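You operate a simulated robot arm through the tools that you are given. There is no shell and no other tool. Be economical: measure what you need, move in short steps, check, and stop when the job is done.

Carry out the task below with a simulated robot arm. There is one attempt and no reset: what you move stays moved.

TASK
Put the press block marked "felt" from the top of the fixture bench on top of the orange backing pad and the press block labelled "rubber" on top of the medium port tube.

It is judged by the outcome, as a careful person would: the job done as asked, and still so three seconds after it is handed in. It fails if anything else is knocked over, pushed out of place, dropped, spilled or broken.

THE ROBOT
A 7-joint arm with a two-finger parallel gripper, fixed in place. Base frame: the origin is at the foot of the arm, x ahead of it, y to its left, z up; the work surface is at about z = 0. Lengths are in mm, angles in degrees, forces in N, time in s.
With the tool pointing down near the work surface it reaches from about 240 to 620 mm from the base axis. Its first joint turns from -66.0 to 66.0 degrees. Payload 2.6 kg.
Tool frame: the origin (TCP) lies between the finger pads and is the grasp point; the fingertips stand 30 mm ahead of it; z points along the fingers, y is the line along which they close. The gripper opens to 94 mm. The fingers are 28 mm wide and 10 mm thick; the gripper's body (50 by 96 mm) begins 55 mm behind the TCP.
Orientation is that of the tool frame in the base frame, as a unit quaternion [w, x, y, z]. With the fingers straight down and closing along the base's y, the tool's x points along the base's -x, its y along +y and its z along -z.

THE INTERFACE
- The arm moves only by the tool nudge_tool. Its argument "motion" is a list of rows, each a list of 3 entries, a list of its own where there are three numbers: the shift along the tool's x, y, z in mm, then the turn, a rotation vector about the tool's x, y, z in degrees, then the closure, from 0 (fully open) to 1 (shut). In form: [[[tx, ty, tz], [rx, ry, rz], gripper], ...]. A call has 1 to 12 rows; each row shifts and turns the commanded pose from where the row before left it, along the tool's axes as they then stand. A row lasts 0.2 s, in which the tool goes at most 50 mm and 8.6 degrees; a call with a longer step from one row to the next is refused whole, and so is a gripper value outside its range. A pose out of reach is approached as far as the arm can. The call stops where the force on the tool passes 40 N (or 10 N more than at its start, if that is more) or the arm is blocked; 0.2 s more then pass. The fingers move at their own pace (about 72 mm/s each) and stop on an object; they squeeze with about 42 N. The grip force told is the motor's: it shows also when the fingers shut on nothing. Time passes only in rows, and 0.2 s behind the last, so rows that do not move let the fingers close. It gives the time, the measured TCP pose, the force on the tool (base axes), the opening and the grip force at its end, in the units of the frame above (readings bear some noise).
- Cameras (640 x 400 px; columns grow to the right, rows downward): "scene" is fixed at [11.4, 416.9, 575.9]; the picture's right is [-0.93, -0.37, 0.00], its down [-0.18, 0.45, -0.88] and it looks along [0.32, -0.81, -0.48] (base axes); focal length 333 px, centre (320, 200). "wrist" rides on the gripper at [-37, 0, -58] in the tool frame; the picture's right is [0.00, -1.00, 0.00], its down [0.97, 0.00, -0.24] and it looks along [0.24, 0.00, 0.97] (tool axes); focal length 218 px, centre (320, 200).
- capture(camera): a new picture of that camera. No time passes.
- locate(camera, pixels): for up to 12 pixels [column, row] of the newest picture of that camera ("zoom" is the newest enlarged one), the place [x, y, z] in the base frame of the surface seen there, good to about 2 mm. No time passes.
- inspect(camera, box): a new picture of the part [left, top, right, bottom] of that camera's present view, enlarged. No time passes.
- sign_off(): hands the job in; it is judged then, once.

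Work in short steps. Measure before you move; look again where a grasp or a placing could have gone wrong, and mend it. You have 60 turns and 20 pictures in all, those below and enlarged ones among them. Open the gripper and draw the arm clear of the work before you hand the job in, unless the task says otherwise; then end with one line.

The tools are called after "Emit:" by a JSON object that holds its "api" and its "payload". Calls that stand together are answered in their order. nudge_tool: Moves the arm, as the interface text tells. Its arguments: {"type":"object","properties":{"motion":{"type":"array","items":{"type":"array"}}},"required":["motion"]} The other tools are called the same way: capture (camera) takes a picture; locate (camera, pixels) gives the place of the surface under pixels of a picture; inspect (camera, box) takes an enlarged picture of a part of a camera's view; sign_off () hands the job in.

At the start:

```text
time_s: 0.0
position: [353.1, -232.7, 327.6]
tool_rot: [0.001, -0.001, 1.0, -0.001]
wrist_force: [-0.8, -0.2, -0.8]
gripper_width: 94.1
grip_force: 0.0
```

scene: 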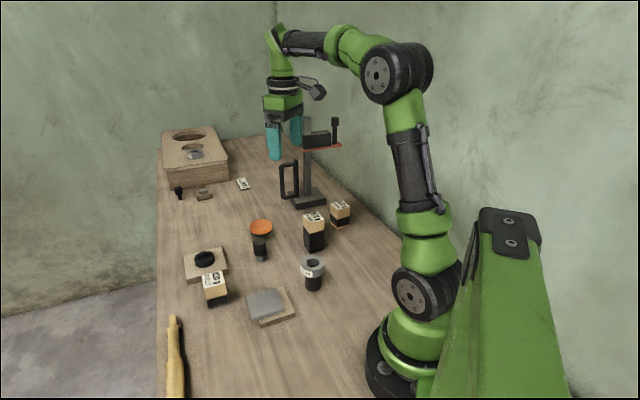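
wrist: 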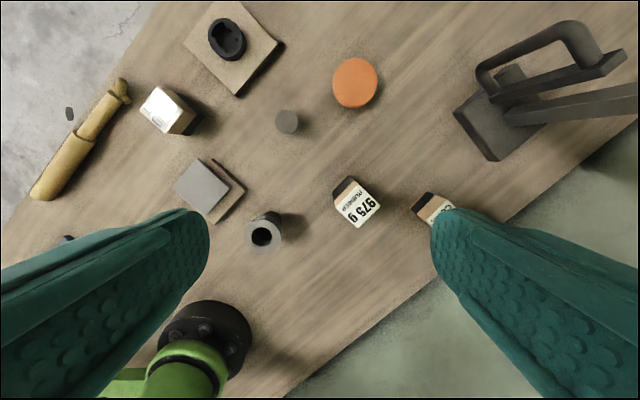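

I'll enlarge the scene to read the labels on the blocks and identify the pad and tubes.

Emit:
{"api": "inspect", "payload": {"camera": "scene", "box": [170, 170, 370, 330]}}

Emit:
{"api": "inspect", "payload": {"camera": "wrist", "box": [120, 0, 480, 260]}}

```text
2.50 times, centred on (270, 250) of scene
```

zoom: 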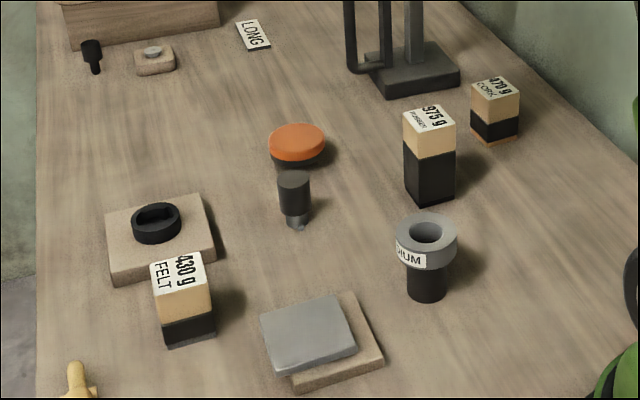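

```text
1.54 times, centred on (300, 130) of wrist
```

zoom: 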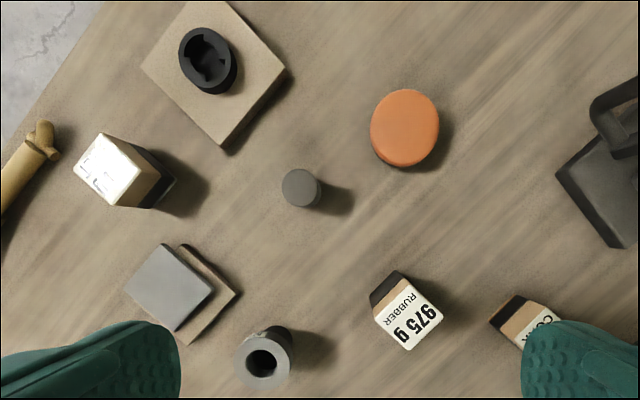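

FELT block is at wrist zoom (115,170), RUBBER at (405,315), MEDIUM tube at (262,362), orange pad at (405,128). Measuring their tops.

Emit:
{"api": "locate", "payload": {"camera": "zoom", "pixels": [[104, 136], [139, 151], [117, 204], [77, 177], [376, 318], [416, 283], [440, 315], [409, 347], [405, 92], [405, 155], [374, 125], [434, 125]]}}

Emit:
{"api": "locate", "payload": {"camera": "wrist", "pixels": [[262, 215], [262, 252], [249, 232], [279, 232], [262, 235], [288, 122], [205, 187], [240, 190], [355, 84]]}}

Emit:
{"api": "locate", "payload": {"camera": "scene", "pixels": [[302, 263], [323, 263], [313, 258], [313, 272], [213, 278], [219, 294], [208, 279], [216, 301], [313, 217], [340, 205], [312, 248], [262, 227]]}}

```text
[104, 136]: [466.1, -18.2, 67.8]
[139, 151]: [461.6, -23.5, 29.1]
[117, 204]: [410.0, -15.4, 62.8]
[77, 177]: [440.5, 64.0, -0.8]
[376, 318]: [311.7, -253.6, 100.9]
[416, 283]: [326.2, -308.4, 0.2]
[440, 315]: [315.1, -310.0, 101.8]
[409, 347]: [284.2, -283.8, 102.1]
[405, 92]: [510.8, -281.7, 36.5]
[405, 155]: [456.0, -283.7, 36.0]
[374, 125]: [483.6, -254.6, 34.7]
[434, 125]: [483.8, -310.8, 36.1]
```

```text
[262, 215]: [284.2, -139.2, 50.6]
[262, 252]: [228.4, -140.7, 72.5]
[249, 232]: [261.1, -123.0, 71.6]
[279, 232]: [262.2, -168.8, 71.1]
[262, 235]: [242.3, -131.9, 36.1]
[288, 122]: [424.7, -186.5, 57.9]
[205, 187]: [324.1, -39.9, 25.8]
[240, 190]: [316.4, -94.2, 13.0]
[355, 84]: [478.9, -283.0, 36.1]
```

```text
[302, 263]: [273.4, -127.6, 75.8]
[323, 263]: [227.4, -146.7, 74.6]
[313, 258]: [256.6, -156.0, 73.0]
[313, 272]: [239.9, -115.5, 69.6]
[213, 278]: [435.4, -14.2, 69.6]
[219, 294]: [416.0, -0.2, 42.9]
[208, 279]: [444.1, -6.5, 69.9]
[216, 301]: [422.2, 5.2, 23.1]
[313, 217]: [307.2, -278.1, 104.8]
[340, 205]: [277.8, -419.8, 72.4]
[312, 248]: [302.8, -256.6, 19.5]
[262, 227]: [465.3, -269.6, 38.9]
```

Rubber's top is about 41 mm square at (313,-282), z≈102; tube top at ≈(250,-143), z≈73; pad centre (483,-283), z≈36. I check the clamp stand's extents near the pad, then go above the felt block to view it from above.

Emit:
{"api": "locate", "payload": {"camera": "scene", "pixels": [[283, 180], [296, 165], [297, 198], [305, 203], [306, 170], [308, 149], [335, 120], [340, 146], [322, 203], [259, 243], [205, 258], [228, 262]]}}

Emit:
{"api": "nudge_tool", "payload": {"motion": [[[-15, 40, 10], [0, 0, 0], 0], [[-15, 40, 10], [0, 0, 0], 0], [[-15, 40, 10], [0, 0, 0], 0], [[-15, 40, 10], [0, 0, 0], 0], [[0, 40, 10], [0, 0, 0], 0], [[0, 20, 10], [0, 0, 0], 0], [[0, 0, 0], [0, 0, 0], 0]]}}

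Emit:
{"api": "capture", "payload": {"camera": "wrist"}}

```text
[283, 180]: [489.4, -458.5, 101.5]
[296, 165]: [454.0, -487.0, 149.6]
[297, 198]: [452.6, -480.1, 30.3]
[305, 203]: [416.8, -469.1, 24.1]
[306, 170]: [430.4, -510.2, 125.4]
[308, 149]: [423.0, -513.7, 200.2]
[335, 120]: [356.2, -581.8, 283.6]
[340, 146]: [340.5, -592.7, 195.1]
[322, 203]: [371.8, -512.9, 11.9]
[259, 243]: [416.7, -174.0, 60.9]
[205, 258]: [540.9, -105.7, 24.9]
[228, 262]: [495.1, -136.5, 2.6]
```

```text
time_s: 1.6
position: [414.2, -11.0, 267.7]
tool_rot: [0.0, 0.0, 1.0, 0.0]
wrist_force: [0.4, 0.3, 0.5]
gripper_width: 94.0
grip_force: 0.2
```

```text
15 pictures are left
```

wrist: 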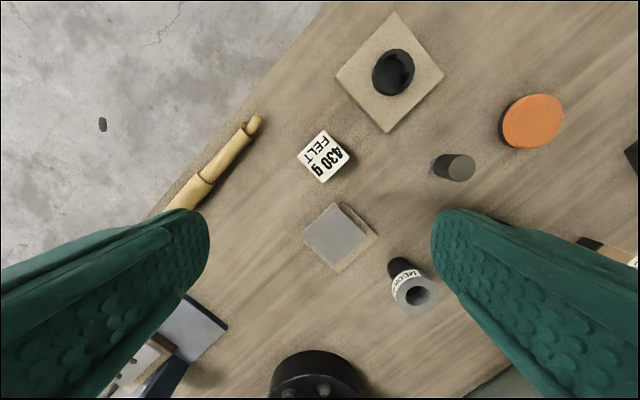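

Felt's top corners show at (324,131), (347,157), (323,180), (300,156). I measure them, and the tube's rim.

Emit:
{"api": "locate", "payload": {"camera": "wrist", "pixels": [[323, 133], [346, 157], [323, 180], [301, 156], [323, 156], [417, 277], [417, 312], [394, 293], [438, 293], [538, 97], [530, 146]]}}

```text
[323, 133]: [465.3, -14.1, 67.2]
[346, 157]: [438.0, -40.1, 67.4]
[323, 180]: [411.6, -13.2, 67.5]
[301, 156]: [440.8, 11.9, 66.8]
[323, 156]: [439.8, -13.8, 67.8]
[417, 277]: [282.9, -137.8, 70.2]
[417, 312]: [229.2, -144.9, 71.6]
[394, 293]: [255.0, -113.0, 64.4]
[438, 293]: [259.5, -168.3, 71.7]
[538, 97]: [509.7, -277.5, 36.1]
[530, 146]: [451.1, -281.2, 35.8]
```

Felt centre ≈(439,-14), sides at 45°, ~38 mm. Checking clearance to the plate corners and the ring block before choosing the closing direction.

Emit:
{"api": "locate", "payload": {"camera": "wrist", "pixels": [[333, 206], [344, 206], [374, 236], [388, 128], [338, 76], [324, 190]]}}

Emit:
{"api": "nudge_tool", "payload": {"motion": [[[-12, -1, 20], [0, 0, 7.5], 0.2], [[-12, -1, 20], [0, 0, 7.5], 0.2], [[0, 0, 20], [0, 0, 7.5], 0.2], [[0, 0, 20], [0, 0, 7.5], 0.2], [[0, 0, 20], [0, 0, 7.5], 0.2], [[0, 0, 20], [0, 0, 7.5], 0.2], [[0, 0, 0], [0, 0, 0], 0.2]]}}

Emit:
{"api": "capture", "payload": {"camera": "wrist"}}

```text
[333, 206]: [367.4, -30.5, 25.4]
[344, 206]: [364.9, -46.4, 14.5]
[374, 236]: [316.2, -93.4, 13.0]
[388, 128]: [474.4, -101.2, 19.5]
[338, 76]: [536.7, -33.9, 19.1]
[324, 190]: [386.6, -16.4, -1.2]
```

```text
time_s: 3.2
position: [437.9, -14.6, 147.8]
tool_rot: [0.0, 0.383, 0.924, 0.0]
wrist_force: [0.4, -0.9, 0.5]
gripper_width: 75.1
grip_force: 0.1
```

```text
14 pictures are left
```

wrist: 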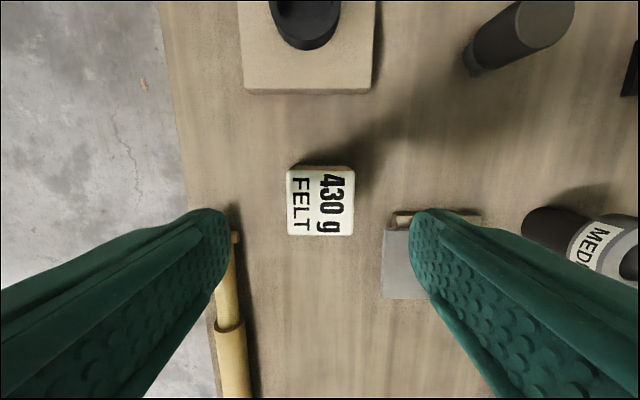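

Aligned with the block; at 75 mm opening both fingers clear the plate (~62 mm off along the closing line) and handle. Descend to z≈43 and close.

Emit:
{"api": "nudge_tool", "payload": {"motion": [[[0, 0, 30], [0, 0, 0], 0.2], [[0, 0, 30], [0, 0, 0], 0.2], [[0, 0, 25], [0, 0, 0], 0.2], [[0, 0, 20], [0, 0, 0], 0.2], [[0, 0, 0], [0, 0, 0], 0.2], [[0, 0, 0], [0, 0, 0], 0.7], [[0, 0, 0], [0, 0, 0], 0.7], [[0, 0, 0], [0, 0, 0], 0.7], [[0, 0, 0], [0, 0, 0], 0.7]]}}

```text
time_s: 5.2
position: [437.8, -13.2, 42.3]
tool_rot: [-0.001, 0.383, 0.924, 0.0]
wrist_force: [0.9, 1.5, -0.2]
gripper_width: 49.4
grip_force: 42.0
```

Grip shows 49 mm, wider than the ~40 mm I measured on the top; I look before lifting.

Emit:
{"api": "capture", "payload": {"camera": "wrist"}}

Emit:
{"api": "inspect", "payload": {"camera": "scene", "box": [160, 220, 300, 330]}}

```text
13 pictures are left
```

wrist: 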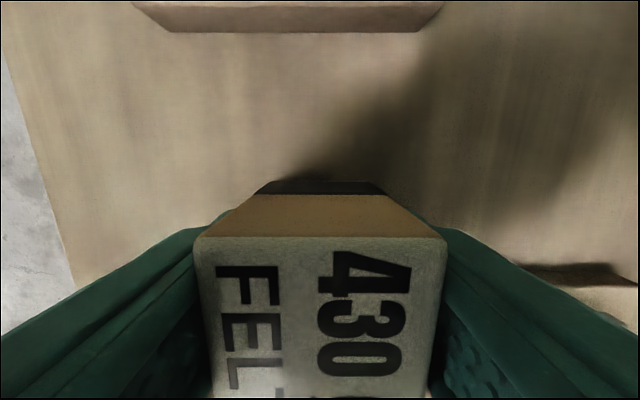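

```text
3.64 times, centred on (230, 275) of scene
```

zoom: 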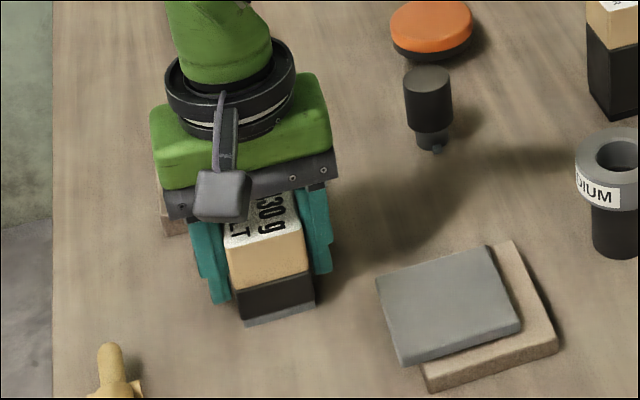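

The block sits snugly between the pads with a visible grip force. Lift a little and verify.

Emit:
{"api": "nudge_tool", "payload": {"motion": [[[0, 0, -8], [0, 0, 0], 0.7], [[0, 0, -15], [0, 0, 0], 0.7], [[0, 0, -20], [0, 0, 0], 0.7], [[0, 0, 0], [0, 0, 0], 0.7]]}}

Emit:
{"api": "inspect", "payload": {"camera": "scene", "box": [160, 220, 300, 330]}}

```text
time_s: 6.2
position: [438.6, -12.8, 86.4]
tool_rot: [0.0, 0.383, 0.924, 0.001]
wrist_force: [-0.9, -0.1, -7.6]
gripper_width: 49.0
grip_force: 42.5
```

```text
3.64 times, centred on (230, 275) of scene
```

zoom: 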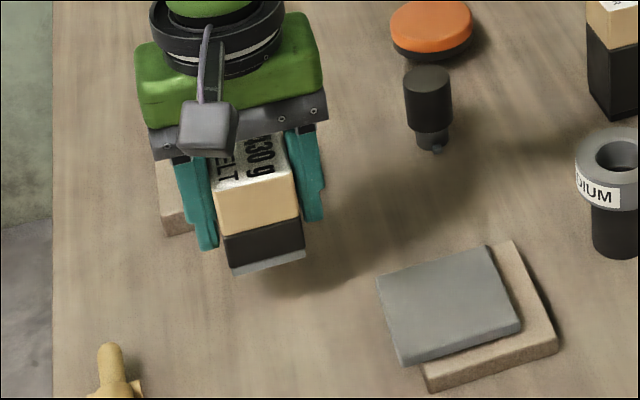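

Felt is held and lifted. Raise to z≈180, carry across to above the pad (482,-282).

Emit:
{"api": "nudge_tool", "payload": {"motion": [[[0, 0, -45], [0, 0, 0], 0.7], [[0, 0, -45], [0, 0, 0], 0.7], [[-27.5, -20, 0], [0, 0, 0], 0.7], [[-27.5, -20, 0], [0, 0, 0], 0.7], [[-27.5, -20, 0], [0, 0, 0], 0.7], [[-27.5, -20, 0], [0, 0, 0], 0.7], [[-27.5, -20, 0], [0, 0, 0], 0.7], [[-27.5, -20, 0], [0, 0, 0], 0.7], [[-27.5, -20, 0], [0, 0, 0], 0.7], [[-27.5, -20, 0], [0, 0, 0], 0.7], [[0, 0, 0], [0, 0, 0], 0.7]]}}

Emit:
{"api": "capture", "payload": {"camera": "wrist"}}

```text
time_s: 8.6
position: [480.0, -283.9, 174.9]
tool_rot: [-0.001, 0.383, 0.924, 0.001]
wrist_force: [0.8, 0.4, -7.8]
gripper_width: 49.3
grip_force: 41.5
```

```text
10 pictures are left
```

wrist: 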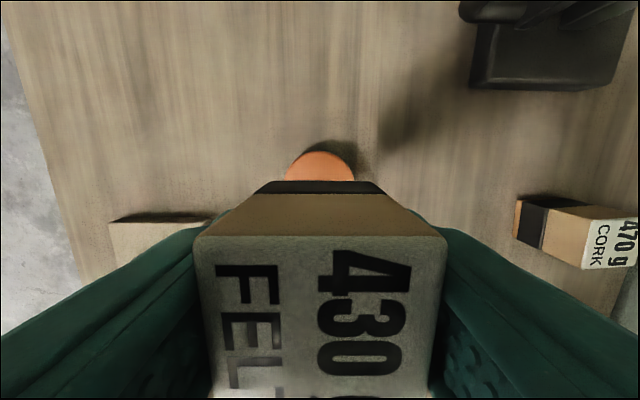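

Pad is centred under the block at column 320. Small correction and descend to just above contact (expected TCP z≈78).

Emit:
{"api": "nudge_tool", "payload": {"motion": [[[0.5, 1.5, 30], [0, 0, 0], 0.7], [[0, 0, 30], [0, 0, 0], 0.7], [[0, 0, 20], [0, 0, 0], 0.7], [[0, 0, 10], [0, 0, 0], 0.7], [[0, 0, 0], [0, 0, 0], 0.7]]}}

Emit:
{"api": "inspect", "payload": {"camera": "scene", "box": [210, 170, 330, 260]}}

```text
time_s: 9.8
position: [481.5, -282.2, 85.0]
tool_rot: [0.001, 0.382, 0.924, 0.0]
wrist_force: [0.8, -0.3, -7.3]
gripper_width: 49.2
grip_force: 42.3
```

```text
4.44 times, centred on (270, 215) of scene
```

zoom: 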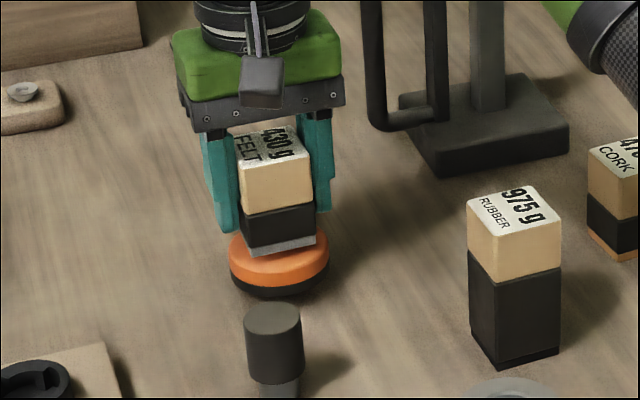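

Block hovers about 6 mm above the pad, centred. Lower in small steps until contact shows in the force.

Emit:
{"api": "nudge_tool", "payload": {"motion": [[[0, 0, 3], [0, 0, 0], 0.7], [[0, 0, 2], [0, 0, 0], 0.7], [[0, 0, 1], [0, 0, 0], 0.7], [[0, 0, 0], [0, 0, 0], 0.7]]}}

```text
time_s: 10.8
position: [482.7, -282.7, 79.5]
tool_rot: [0.0, 0.383, 0.924, 0.0]
wrist_force: [-0.8, -0.5, -9.0]
gripper_width: 49.7
grip_force: 42.0
```

Emit:
{"api": "nudge_tool", "payload": {"motion": [[[0, 0, 1], [0, 0, 0], 0.7], [[0, 0, 0], [0, 0, 0], 0.7]]}}

```text
time_s: 11.4
position: [481.1, -283.0, 79.3]
tool_rot: [0.0, 0.383, 0.924, 0.0]
wrist_force: [-0.6, 0.9, -4.6]
gripper_width: 49.1
grip_force: 41.7
```

Load is moving off the arm; contact is starting. One more millimetre.

Emit:
{"api": "nudge_tool", "payload": {"motion": [[[0, 0, 1], [0, 0, 0], 0.7], [[0, 0, 0], [0, 0, 0], 0.7]]}}

```text
time_s: 12.0
position: [481.3, -281.6, 79.2]
tool_rot: [0.0, 0.382, 0.924, -0.001]
wrist_force: [-6.1, 2.4, 5.5]
gripper_width: 49.3
grip_force: 41.9
```

Force reversed to +5.5 N: the block rests on the pad. Open, then withdraw straight up.

Emit:
{"api": "nudge_tool", "payload": {"motion": [[[0, 0, -0.7], [0, 0, 0], 0.7], [[0, 0, 0], [0, 0, 0], 0.4], [[0, 0, 0], [0, 0, 0], 0.3], [[0, 0, 0], [0, 0, 0], 0.2], [[0, 0, -20], [0, 0, 0], 0.2], [[0, 0, -40], [0, 0, 0], 0.2], [[0, 0, -45], [0, 0, 0], 0.2], [[0, 0, 0], [0, 0, 0], 0.2]]}}

Emit:
{"api": "inspect", "payload": {"camera": "scene", "box": [210, 170, 370, 290]}}

```text
time_s: 13.8
position: [482.2, -282.2, 184.4]
tool_rot: [0.0, 0.382, 0.924, 0.0]
wrist_force: [-0.2, -0.1, -0.1]
gripper_width: 75.2
grip_force: 0.1
```

```text
3.33 times, centred on (290, 230) of scene
```

zoom: 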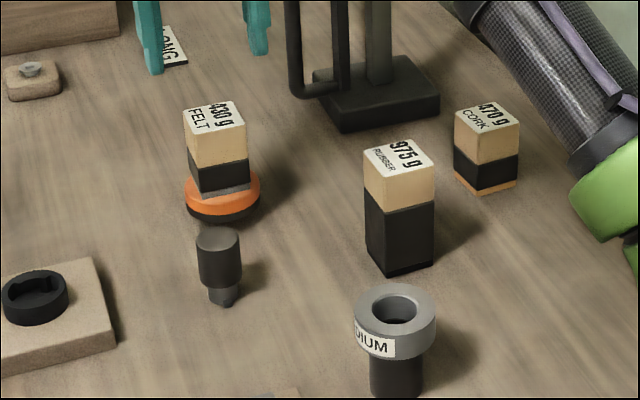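

Felt sits centred on the pad. Now move above the rubber block (313,-282) and look.

Emit:
{"api": "nudge_tool", "payload": {"motion": [[[30, -30, 0], [0, 0, 0], 0.2], [[30, -30, 0], [0, 0, 0], 0.2], [[30, -30, 0], [0, 0, 0], 0.2], [[29, -29, 0], [0, 0, 0], 0.2], [[0, 0, 0], [0, 0, 0], 0.2]]}}

Emit:
{"api": "capture", "payload": {"camera": "wrist"}}

```text
time_s: 15.0
position: [312.8, -281.6, 183.0]
tool_rot: [-0.001, 0.383, 0.924, 0.0]
wrist_force: [0.9, 0.0, 0.4]
gripper_width: 75.2
grip_force: 0.2
```

```text
7 pictures are left
```

wrist: 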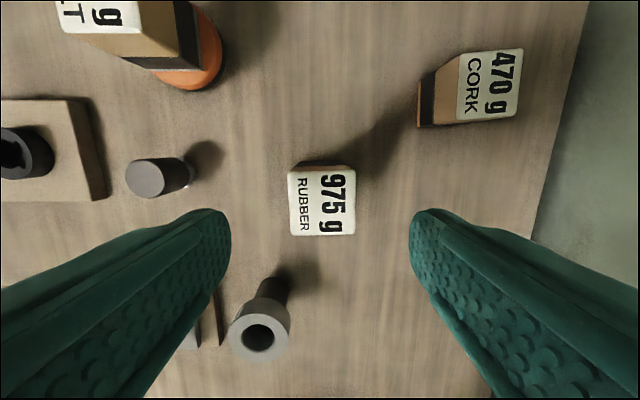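

Nearly aligned (about 2° off). Measuring the corners and the tube rim.

Emit:
{"api": "locate", "payload": {"camera": "wrist", "pixels": [[291, 173], [352, 172], [353, 233], [293, 234], [321, 203], [258, 316], [230, 335], [287, 335], [259, 358], [240, 325], [276, 325], [280, 352]]}}

```text
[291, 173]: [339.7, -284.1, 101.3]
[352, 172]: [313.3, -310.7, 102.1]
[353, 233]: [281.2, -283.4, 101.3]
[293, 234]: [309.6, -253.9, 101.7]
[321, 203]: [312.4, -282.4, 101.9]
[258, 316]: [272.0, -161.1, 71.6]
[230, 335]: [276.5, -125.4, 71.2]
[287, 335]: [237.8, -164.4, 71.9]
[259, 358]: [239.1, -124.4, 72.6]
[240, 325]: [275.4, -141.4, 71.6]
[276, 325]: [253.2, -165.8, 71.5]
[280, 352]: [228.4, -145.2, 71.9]
```

Rubber centre ≈(311,-283); tube rim centre ≈(253,-143), z≈72. Align by -2°, descend to z≈70 and grip.

Emit:
{"api": "nudge_tool", "payload": {"motion": [[[0.3, -2, 20], [0, 0, -2], 0.2], [[0, 0, 30], [0, 0, 0], 0.2], [[0, 0, 30], [0, 0, 0], 0.2], [[0, 0, 20], [0, 0, 0], 0.2], [[0, 0, 13], [0, 0, 0], 0.2], [[0, 0, 0], [0, 0, 0], 0.2], [[0, 0, 0], [0, 0, 0], 0.7], [[0, 0, 0], [0, 0, 0], 0.7], [[0, 0, 0], [0, 0, 0], 0.7], [[0, 0, 0], [0, 0, 0], 0.7]]}}

```text
time_s: 17.2
position: [311.1, -283.0, 70.5]
tool_rot: [-0.001, 0.366, 0.93, 0.0]
wrist_force: [1.5, -1.4, -0.1]
gripper_width: 49.6
grip_force: 41.5
```

Gripped (same 49 mm reading as before). Lift gently and check for slip.

Emit:
{"api": "nudge_tool", "payload": {"motion": [[[0, 0, -5], [0, 0, 0], 0.8], [[0, 0, -15], [0, 0, 0], 0.8], [[0, 0, -20], [0, 0, 0], 0.8], [[0, 0, -20], [0, 0, 0], 0.8], [[0, 0, 0], [0, 0, 0], 0.8]]}}

Emit:
{"api": "inspect", "payload": {"camera": "scene", "box": [240, 150, 400, 290]}}

```text
time_s: 18.4
position: [311.8, -283.9, 129.9]
tool_rot: [0.0, 0.367, 0.93, 0.0]
wrist_force: [0.0, 0.1, -19.3]
gripper_width: 49.5
grip_force: 41.9
```

```text
2.86 times, centred on (320, 220) of scene
```

zoom: 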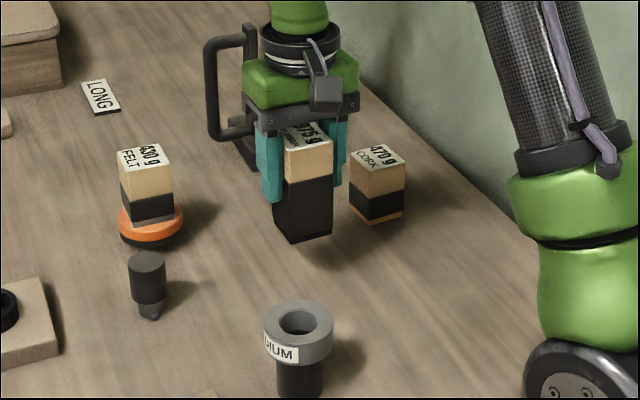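

Rubber is held level without slip. Raise to z≈190 and move above the tube (253,-143).

Emit:
{"api": "nudge_tool", "payload": {"motion": [[[0, 0, -30], [0, 0, 0], 0.8], [[0, 0, -30], [0, 0, 0], 0.8], [[27.8, 12.6, 0], [0, 0, 0], 0.8], [[27.8, 12.6, 0], [0, 0, 0], 0.8], [[27.8, 12.6, 0], [0, 0, 0], 0.8], [[27.8, 12.6, 0], [0, 0, 0], 0.8], [[27.8, 12.6, 0], [0, 0, 0], 0.8], [[0, 0, 0], [0, 0, 0], 0.8], [[0, 0, 0], [0, 0, 0], 0.8]]}}

Emit:
{"api": "inspect", "payload": {"camera": "scene", "box": [250, 180, 390, 310]}}

```text
time_s: 20.4
position: [253.9, -141.8, 190.7]
tool_rot: [0.0, 0.367, 0.93, 0.0]
wrist_force: [-0.9, 0.1, -19.2]
gripper_width: 49.4
grip_force: 42.0
```

```text
3.08 times, centred on (320, 245) of scene
```

zoom: 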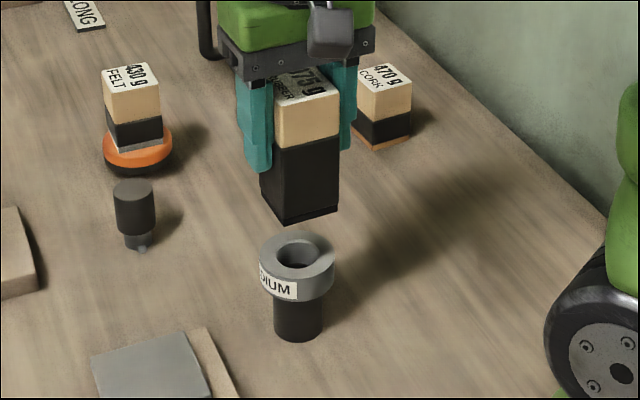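

The block is above the tube. I re-measure the rim from this view, then lower.

Emit:
{"api": "locate", "payload": {"camera": "zoom", "pixels": [[263, 256], [332, 258], [297, 235], [297, 278], [272, 243], [322, 243], [276, 270], [322, 271], [262, 196], [280, 220], [337, 207]]}}

```text
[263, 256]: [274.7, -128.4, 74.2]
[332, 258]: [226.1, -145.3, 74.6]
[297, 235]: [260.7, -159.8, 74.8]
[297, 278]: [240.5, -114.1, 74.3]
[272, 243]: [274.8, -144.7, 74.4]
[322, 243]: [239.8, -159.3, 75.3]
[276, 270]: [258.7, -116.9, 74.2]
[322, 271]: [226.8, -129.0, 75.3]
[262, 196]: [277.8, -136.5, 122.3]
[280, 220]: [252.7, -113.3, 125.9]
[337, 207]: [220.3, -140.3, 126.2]
```

Relative to the same view, block base centre (249,-138) and rim centre (250,-137) coincide within ~2 mm. Descend to just above the rim.

Emit:
{"api": "nudge_tool", "payload": {"motion": [[[0, 0, 15], [0, 0, 0], 0.8], [[0, 0, 15], [0, 0, 0], 0.8], [[0, 0, 8], [0, 0, 0], 0.8], [[0, 0, 4], [0, 0, 0], 0.8], [[0, 0, 0], [0, 0, 0], 0.8], [[0, 0, 0], [0, 0, 0], 0.8]]}}

Emit:
{"api": "inspect", "payload": {"camera": "scene", "box": [260, 190, 380, 310]}}

```text
time_s: 21.8
position: [253.1, -142.3, 149.0]
tool_rot: [0.001, 0.366, 0.931, 0.001]
wrist_force: [-0.7, -0.4, -19.2]
gripper_width: 49.4
grip_force: 41.7
```

```text
3.33 times, centred on (320, 250) of scene
```

zoom: 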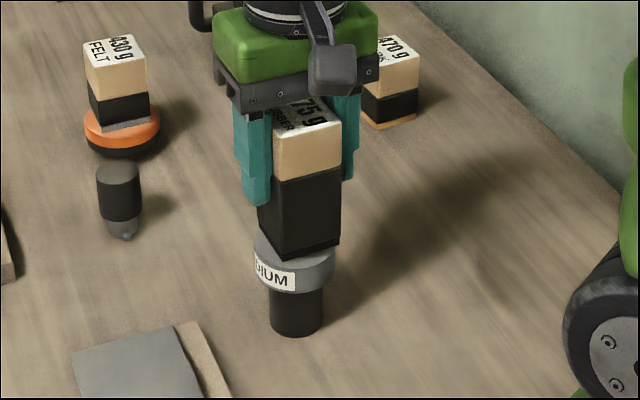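

Block looks ~2–3 mm toward image right of the rim (mid 299 vs 294). Shift slightly and lower in 1–2 mm steps.

Emit:
{"api": "nudge_tool", "payload": {"motion": [[[-0.8, 2, 0], [0, 0, 0], 0.8], [[0, 0, 1.5], [0, 0, 0], 0.8], [[0, 0, 1], [0, 0, 0], 0.8], [[0, 0, 1], [0, 0, 0], 0.8], [[0, 0, 0], [0, 0, 0], 0.8]]}}

```text
time_s: 23.0
position: [254.5, -140.9, 145.6]
tool_rot: [-0.002, 0.367, 0.93, 0.001]
wrist_force: [-0.6, -0.4, -18.3]
gripper_width: 49.2
grip_force: 42.0
```

Emit:
{"api": "nudge_tool", "payload": {"motion": [[[0, 0, 1], [0, 0, 0], 0.8], [[0, 0, 0], [0, 0, 0], 0.8]]}}

```text
time_s: 23.6
position: [254.9, -142.1, 144.0]
tool_rot: [-0.001, 0.366, 0.931, 0.0]
wrist_force: [0.2, -0.1, -19.2]
gripper_width: 49.3
grip_force: 42.0
```

Emit:
{"api": "nudge_tool", "payload": {"motion": [[[0, 0, 1], [0, 0, 0], 0.8], [[0, 0, 0], [0, 0, 0], 0.8]]}}

```text
time_s: 24.2
position: [254.7, -141.5, 141.4]
tool_rot: [-0.001, 0.367, 0.93, 0.001]
wrist_force: [-0.2, 0.1, -18.7]
gripper_width: 49.3
grip_force: 42.0
```

Emit:
{"api": "nudge_tool", "payload": {"motion": [[[0, 0, 1], [0, 0, 0], 0.8], [[0, 0, 0], [0, 0, 0], 0.8]]}}

```text
time_s: 24.8
position: [252.9, -142.1, 142.2]
tool_rot: [-0.001, 0.367, 0.93, 0.0]
wrist_force: [-1.2, 0.9, -12.6]
gripper_width: 49.6
grip_force: 41.8
```

Contact beginning (−12.6 N). Continue by another millimetre.

Emit:
{"api": "nudge_tool", "payload": {"motion": [[[0, 0, 1], [0, 0, 0], 0.8], [[0, 0, 0], [0, 0, 0], 0.8]]}}

```text
time_s: 25.4
position: [253.7, -142.8, 142.0]
tool_rot: [0.002, 0.367, 0.93, 0.0]
wrist_force: [-6.2, 2.8, 12.9]
gripper_width: 49.5
grip_force: 42.1
```

The block's weight is fully on the tube (+13 N). Back off slightly, open, and look before withdrawing.

Emit:
{"api": "nudge_tool", "payload": {"motion": [[[0, 0, -0.5], [0, 0, 0], 0.7], [[0, 0, 0], [0, 0, 0], 0.4], [[0, 0, 0], [0, 0, 0], 0.3], [[0, 0, 0], [0, 0, 0], 0.2], [[0, 0, 0], [0, 0, 0], 0.2]]}}

Emit:
{"api": "inspect", "payload": {"camera": "scene", "box": [260, 190, 380, 310]}}

```text
time_s: 26.6
position: [253.7, -142.2, 142.0]
tool_rot: [-0.001, 0.367, 0.93, 0.0]
wrist_force: [0.4, 0.0, -0.5]
gripper_width: 75.3
grip_force: 0.1
```

```text
3.33 times, centred on (320, 250) of scene
```

zoom: 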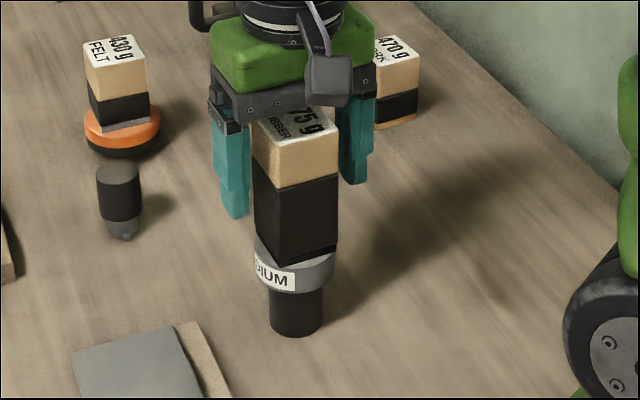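

Block stands upright and centred on the tube, fingers clear on both sides. Withdraw straight up, then check.

Emit:
{"api": "nudge_tool", "payload": {"motion": [[[0, 0, -15], [0, 0, 0], 0.2], [[0, 0, -30], [0, 0, 0], 0.2], [[0, 0, -40], [0, 0, 0], 0.2], [[0, 0, -40], [0, 0, 0], 0.2], [[-25, -25, 0], [0, 0, 0], 0.2], [[-25, -25, 0], [0, 0, 0], 0.2], [[-25, -25, 0], [0, 0, 0], 0.2], [[0, 0, 0], [0, 0, 0], 0.2], [[0, 0, 0], [0, 0, 0], 0.2]]}}

Emit:
{"api": "capture", "payload": {"camera": "scene"}}

```text
time_s: 28.6
position: [258.6, -247.2, 266.2]
tool_rot: [0.0, 0.367, 0.93, 0.001]
wrist_force: [-0.4, -0.3, 0.1]
gripper_width: 75.0
grip_force: 0.1
```

```text
2 pictures are left
```

scene: 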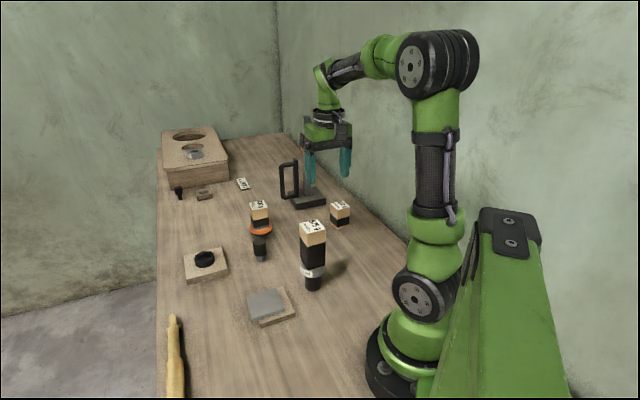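

Both blocks are standing in place, nothing else has moved, and the arm is clear with the gripper open. Handing in.

Emit:
{"api": "sign_off", "payload": {}}

```text
The job is handed in.
```

The "felt" block is on the orange backing pad and the "rubber" block is on the medium port tube; both stood upright in the last picture, nothing else looked moved, and the job is handed in.
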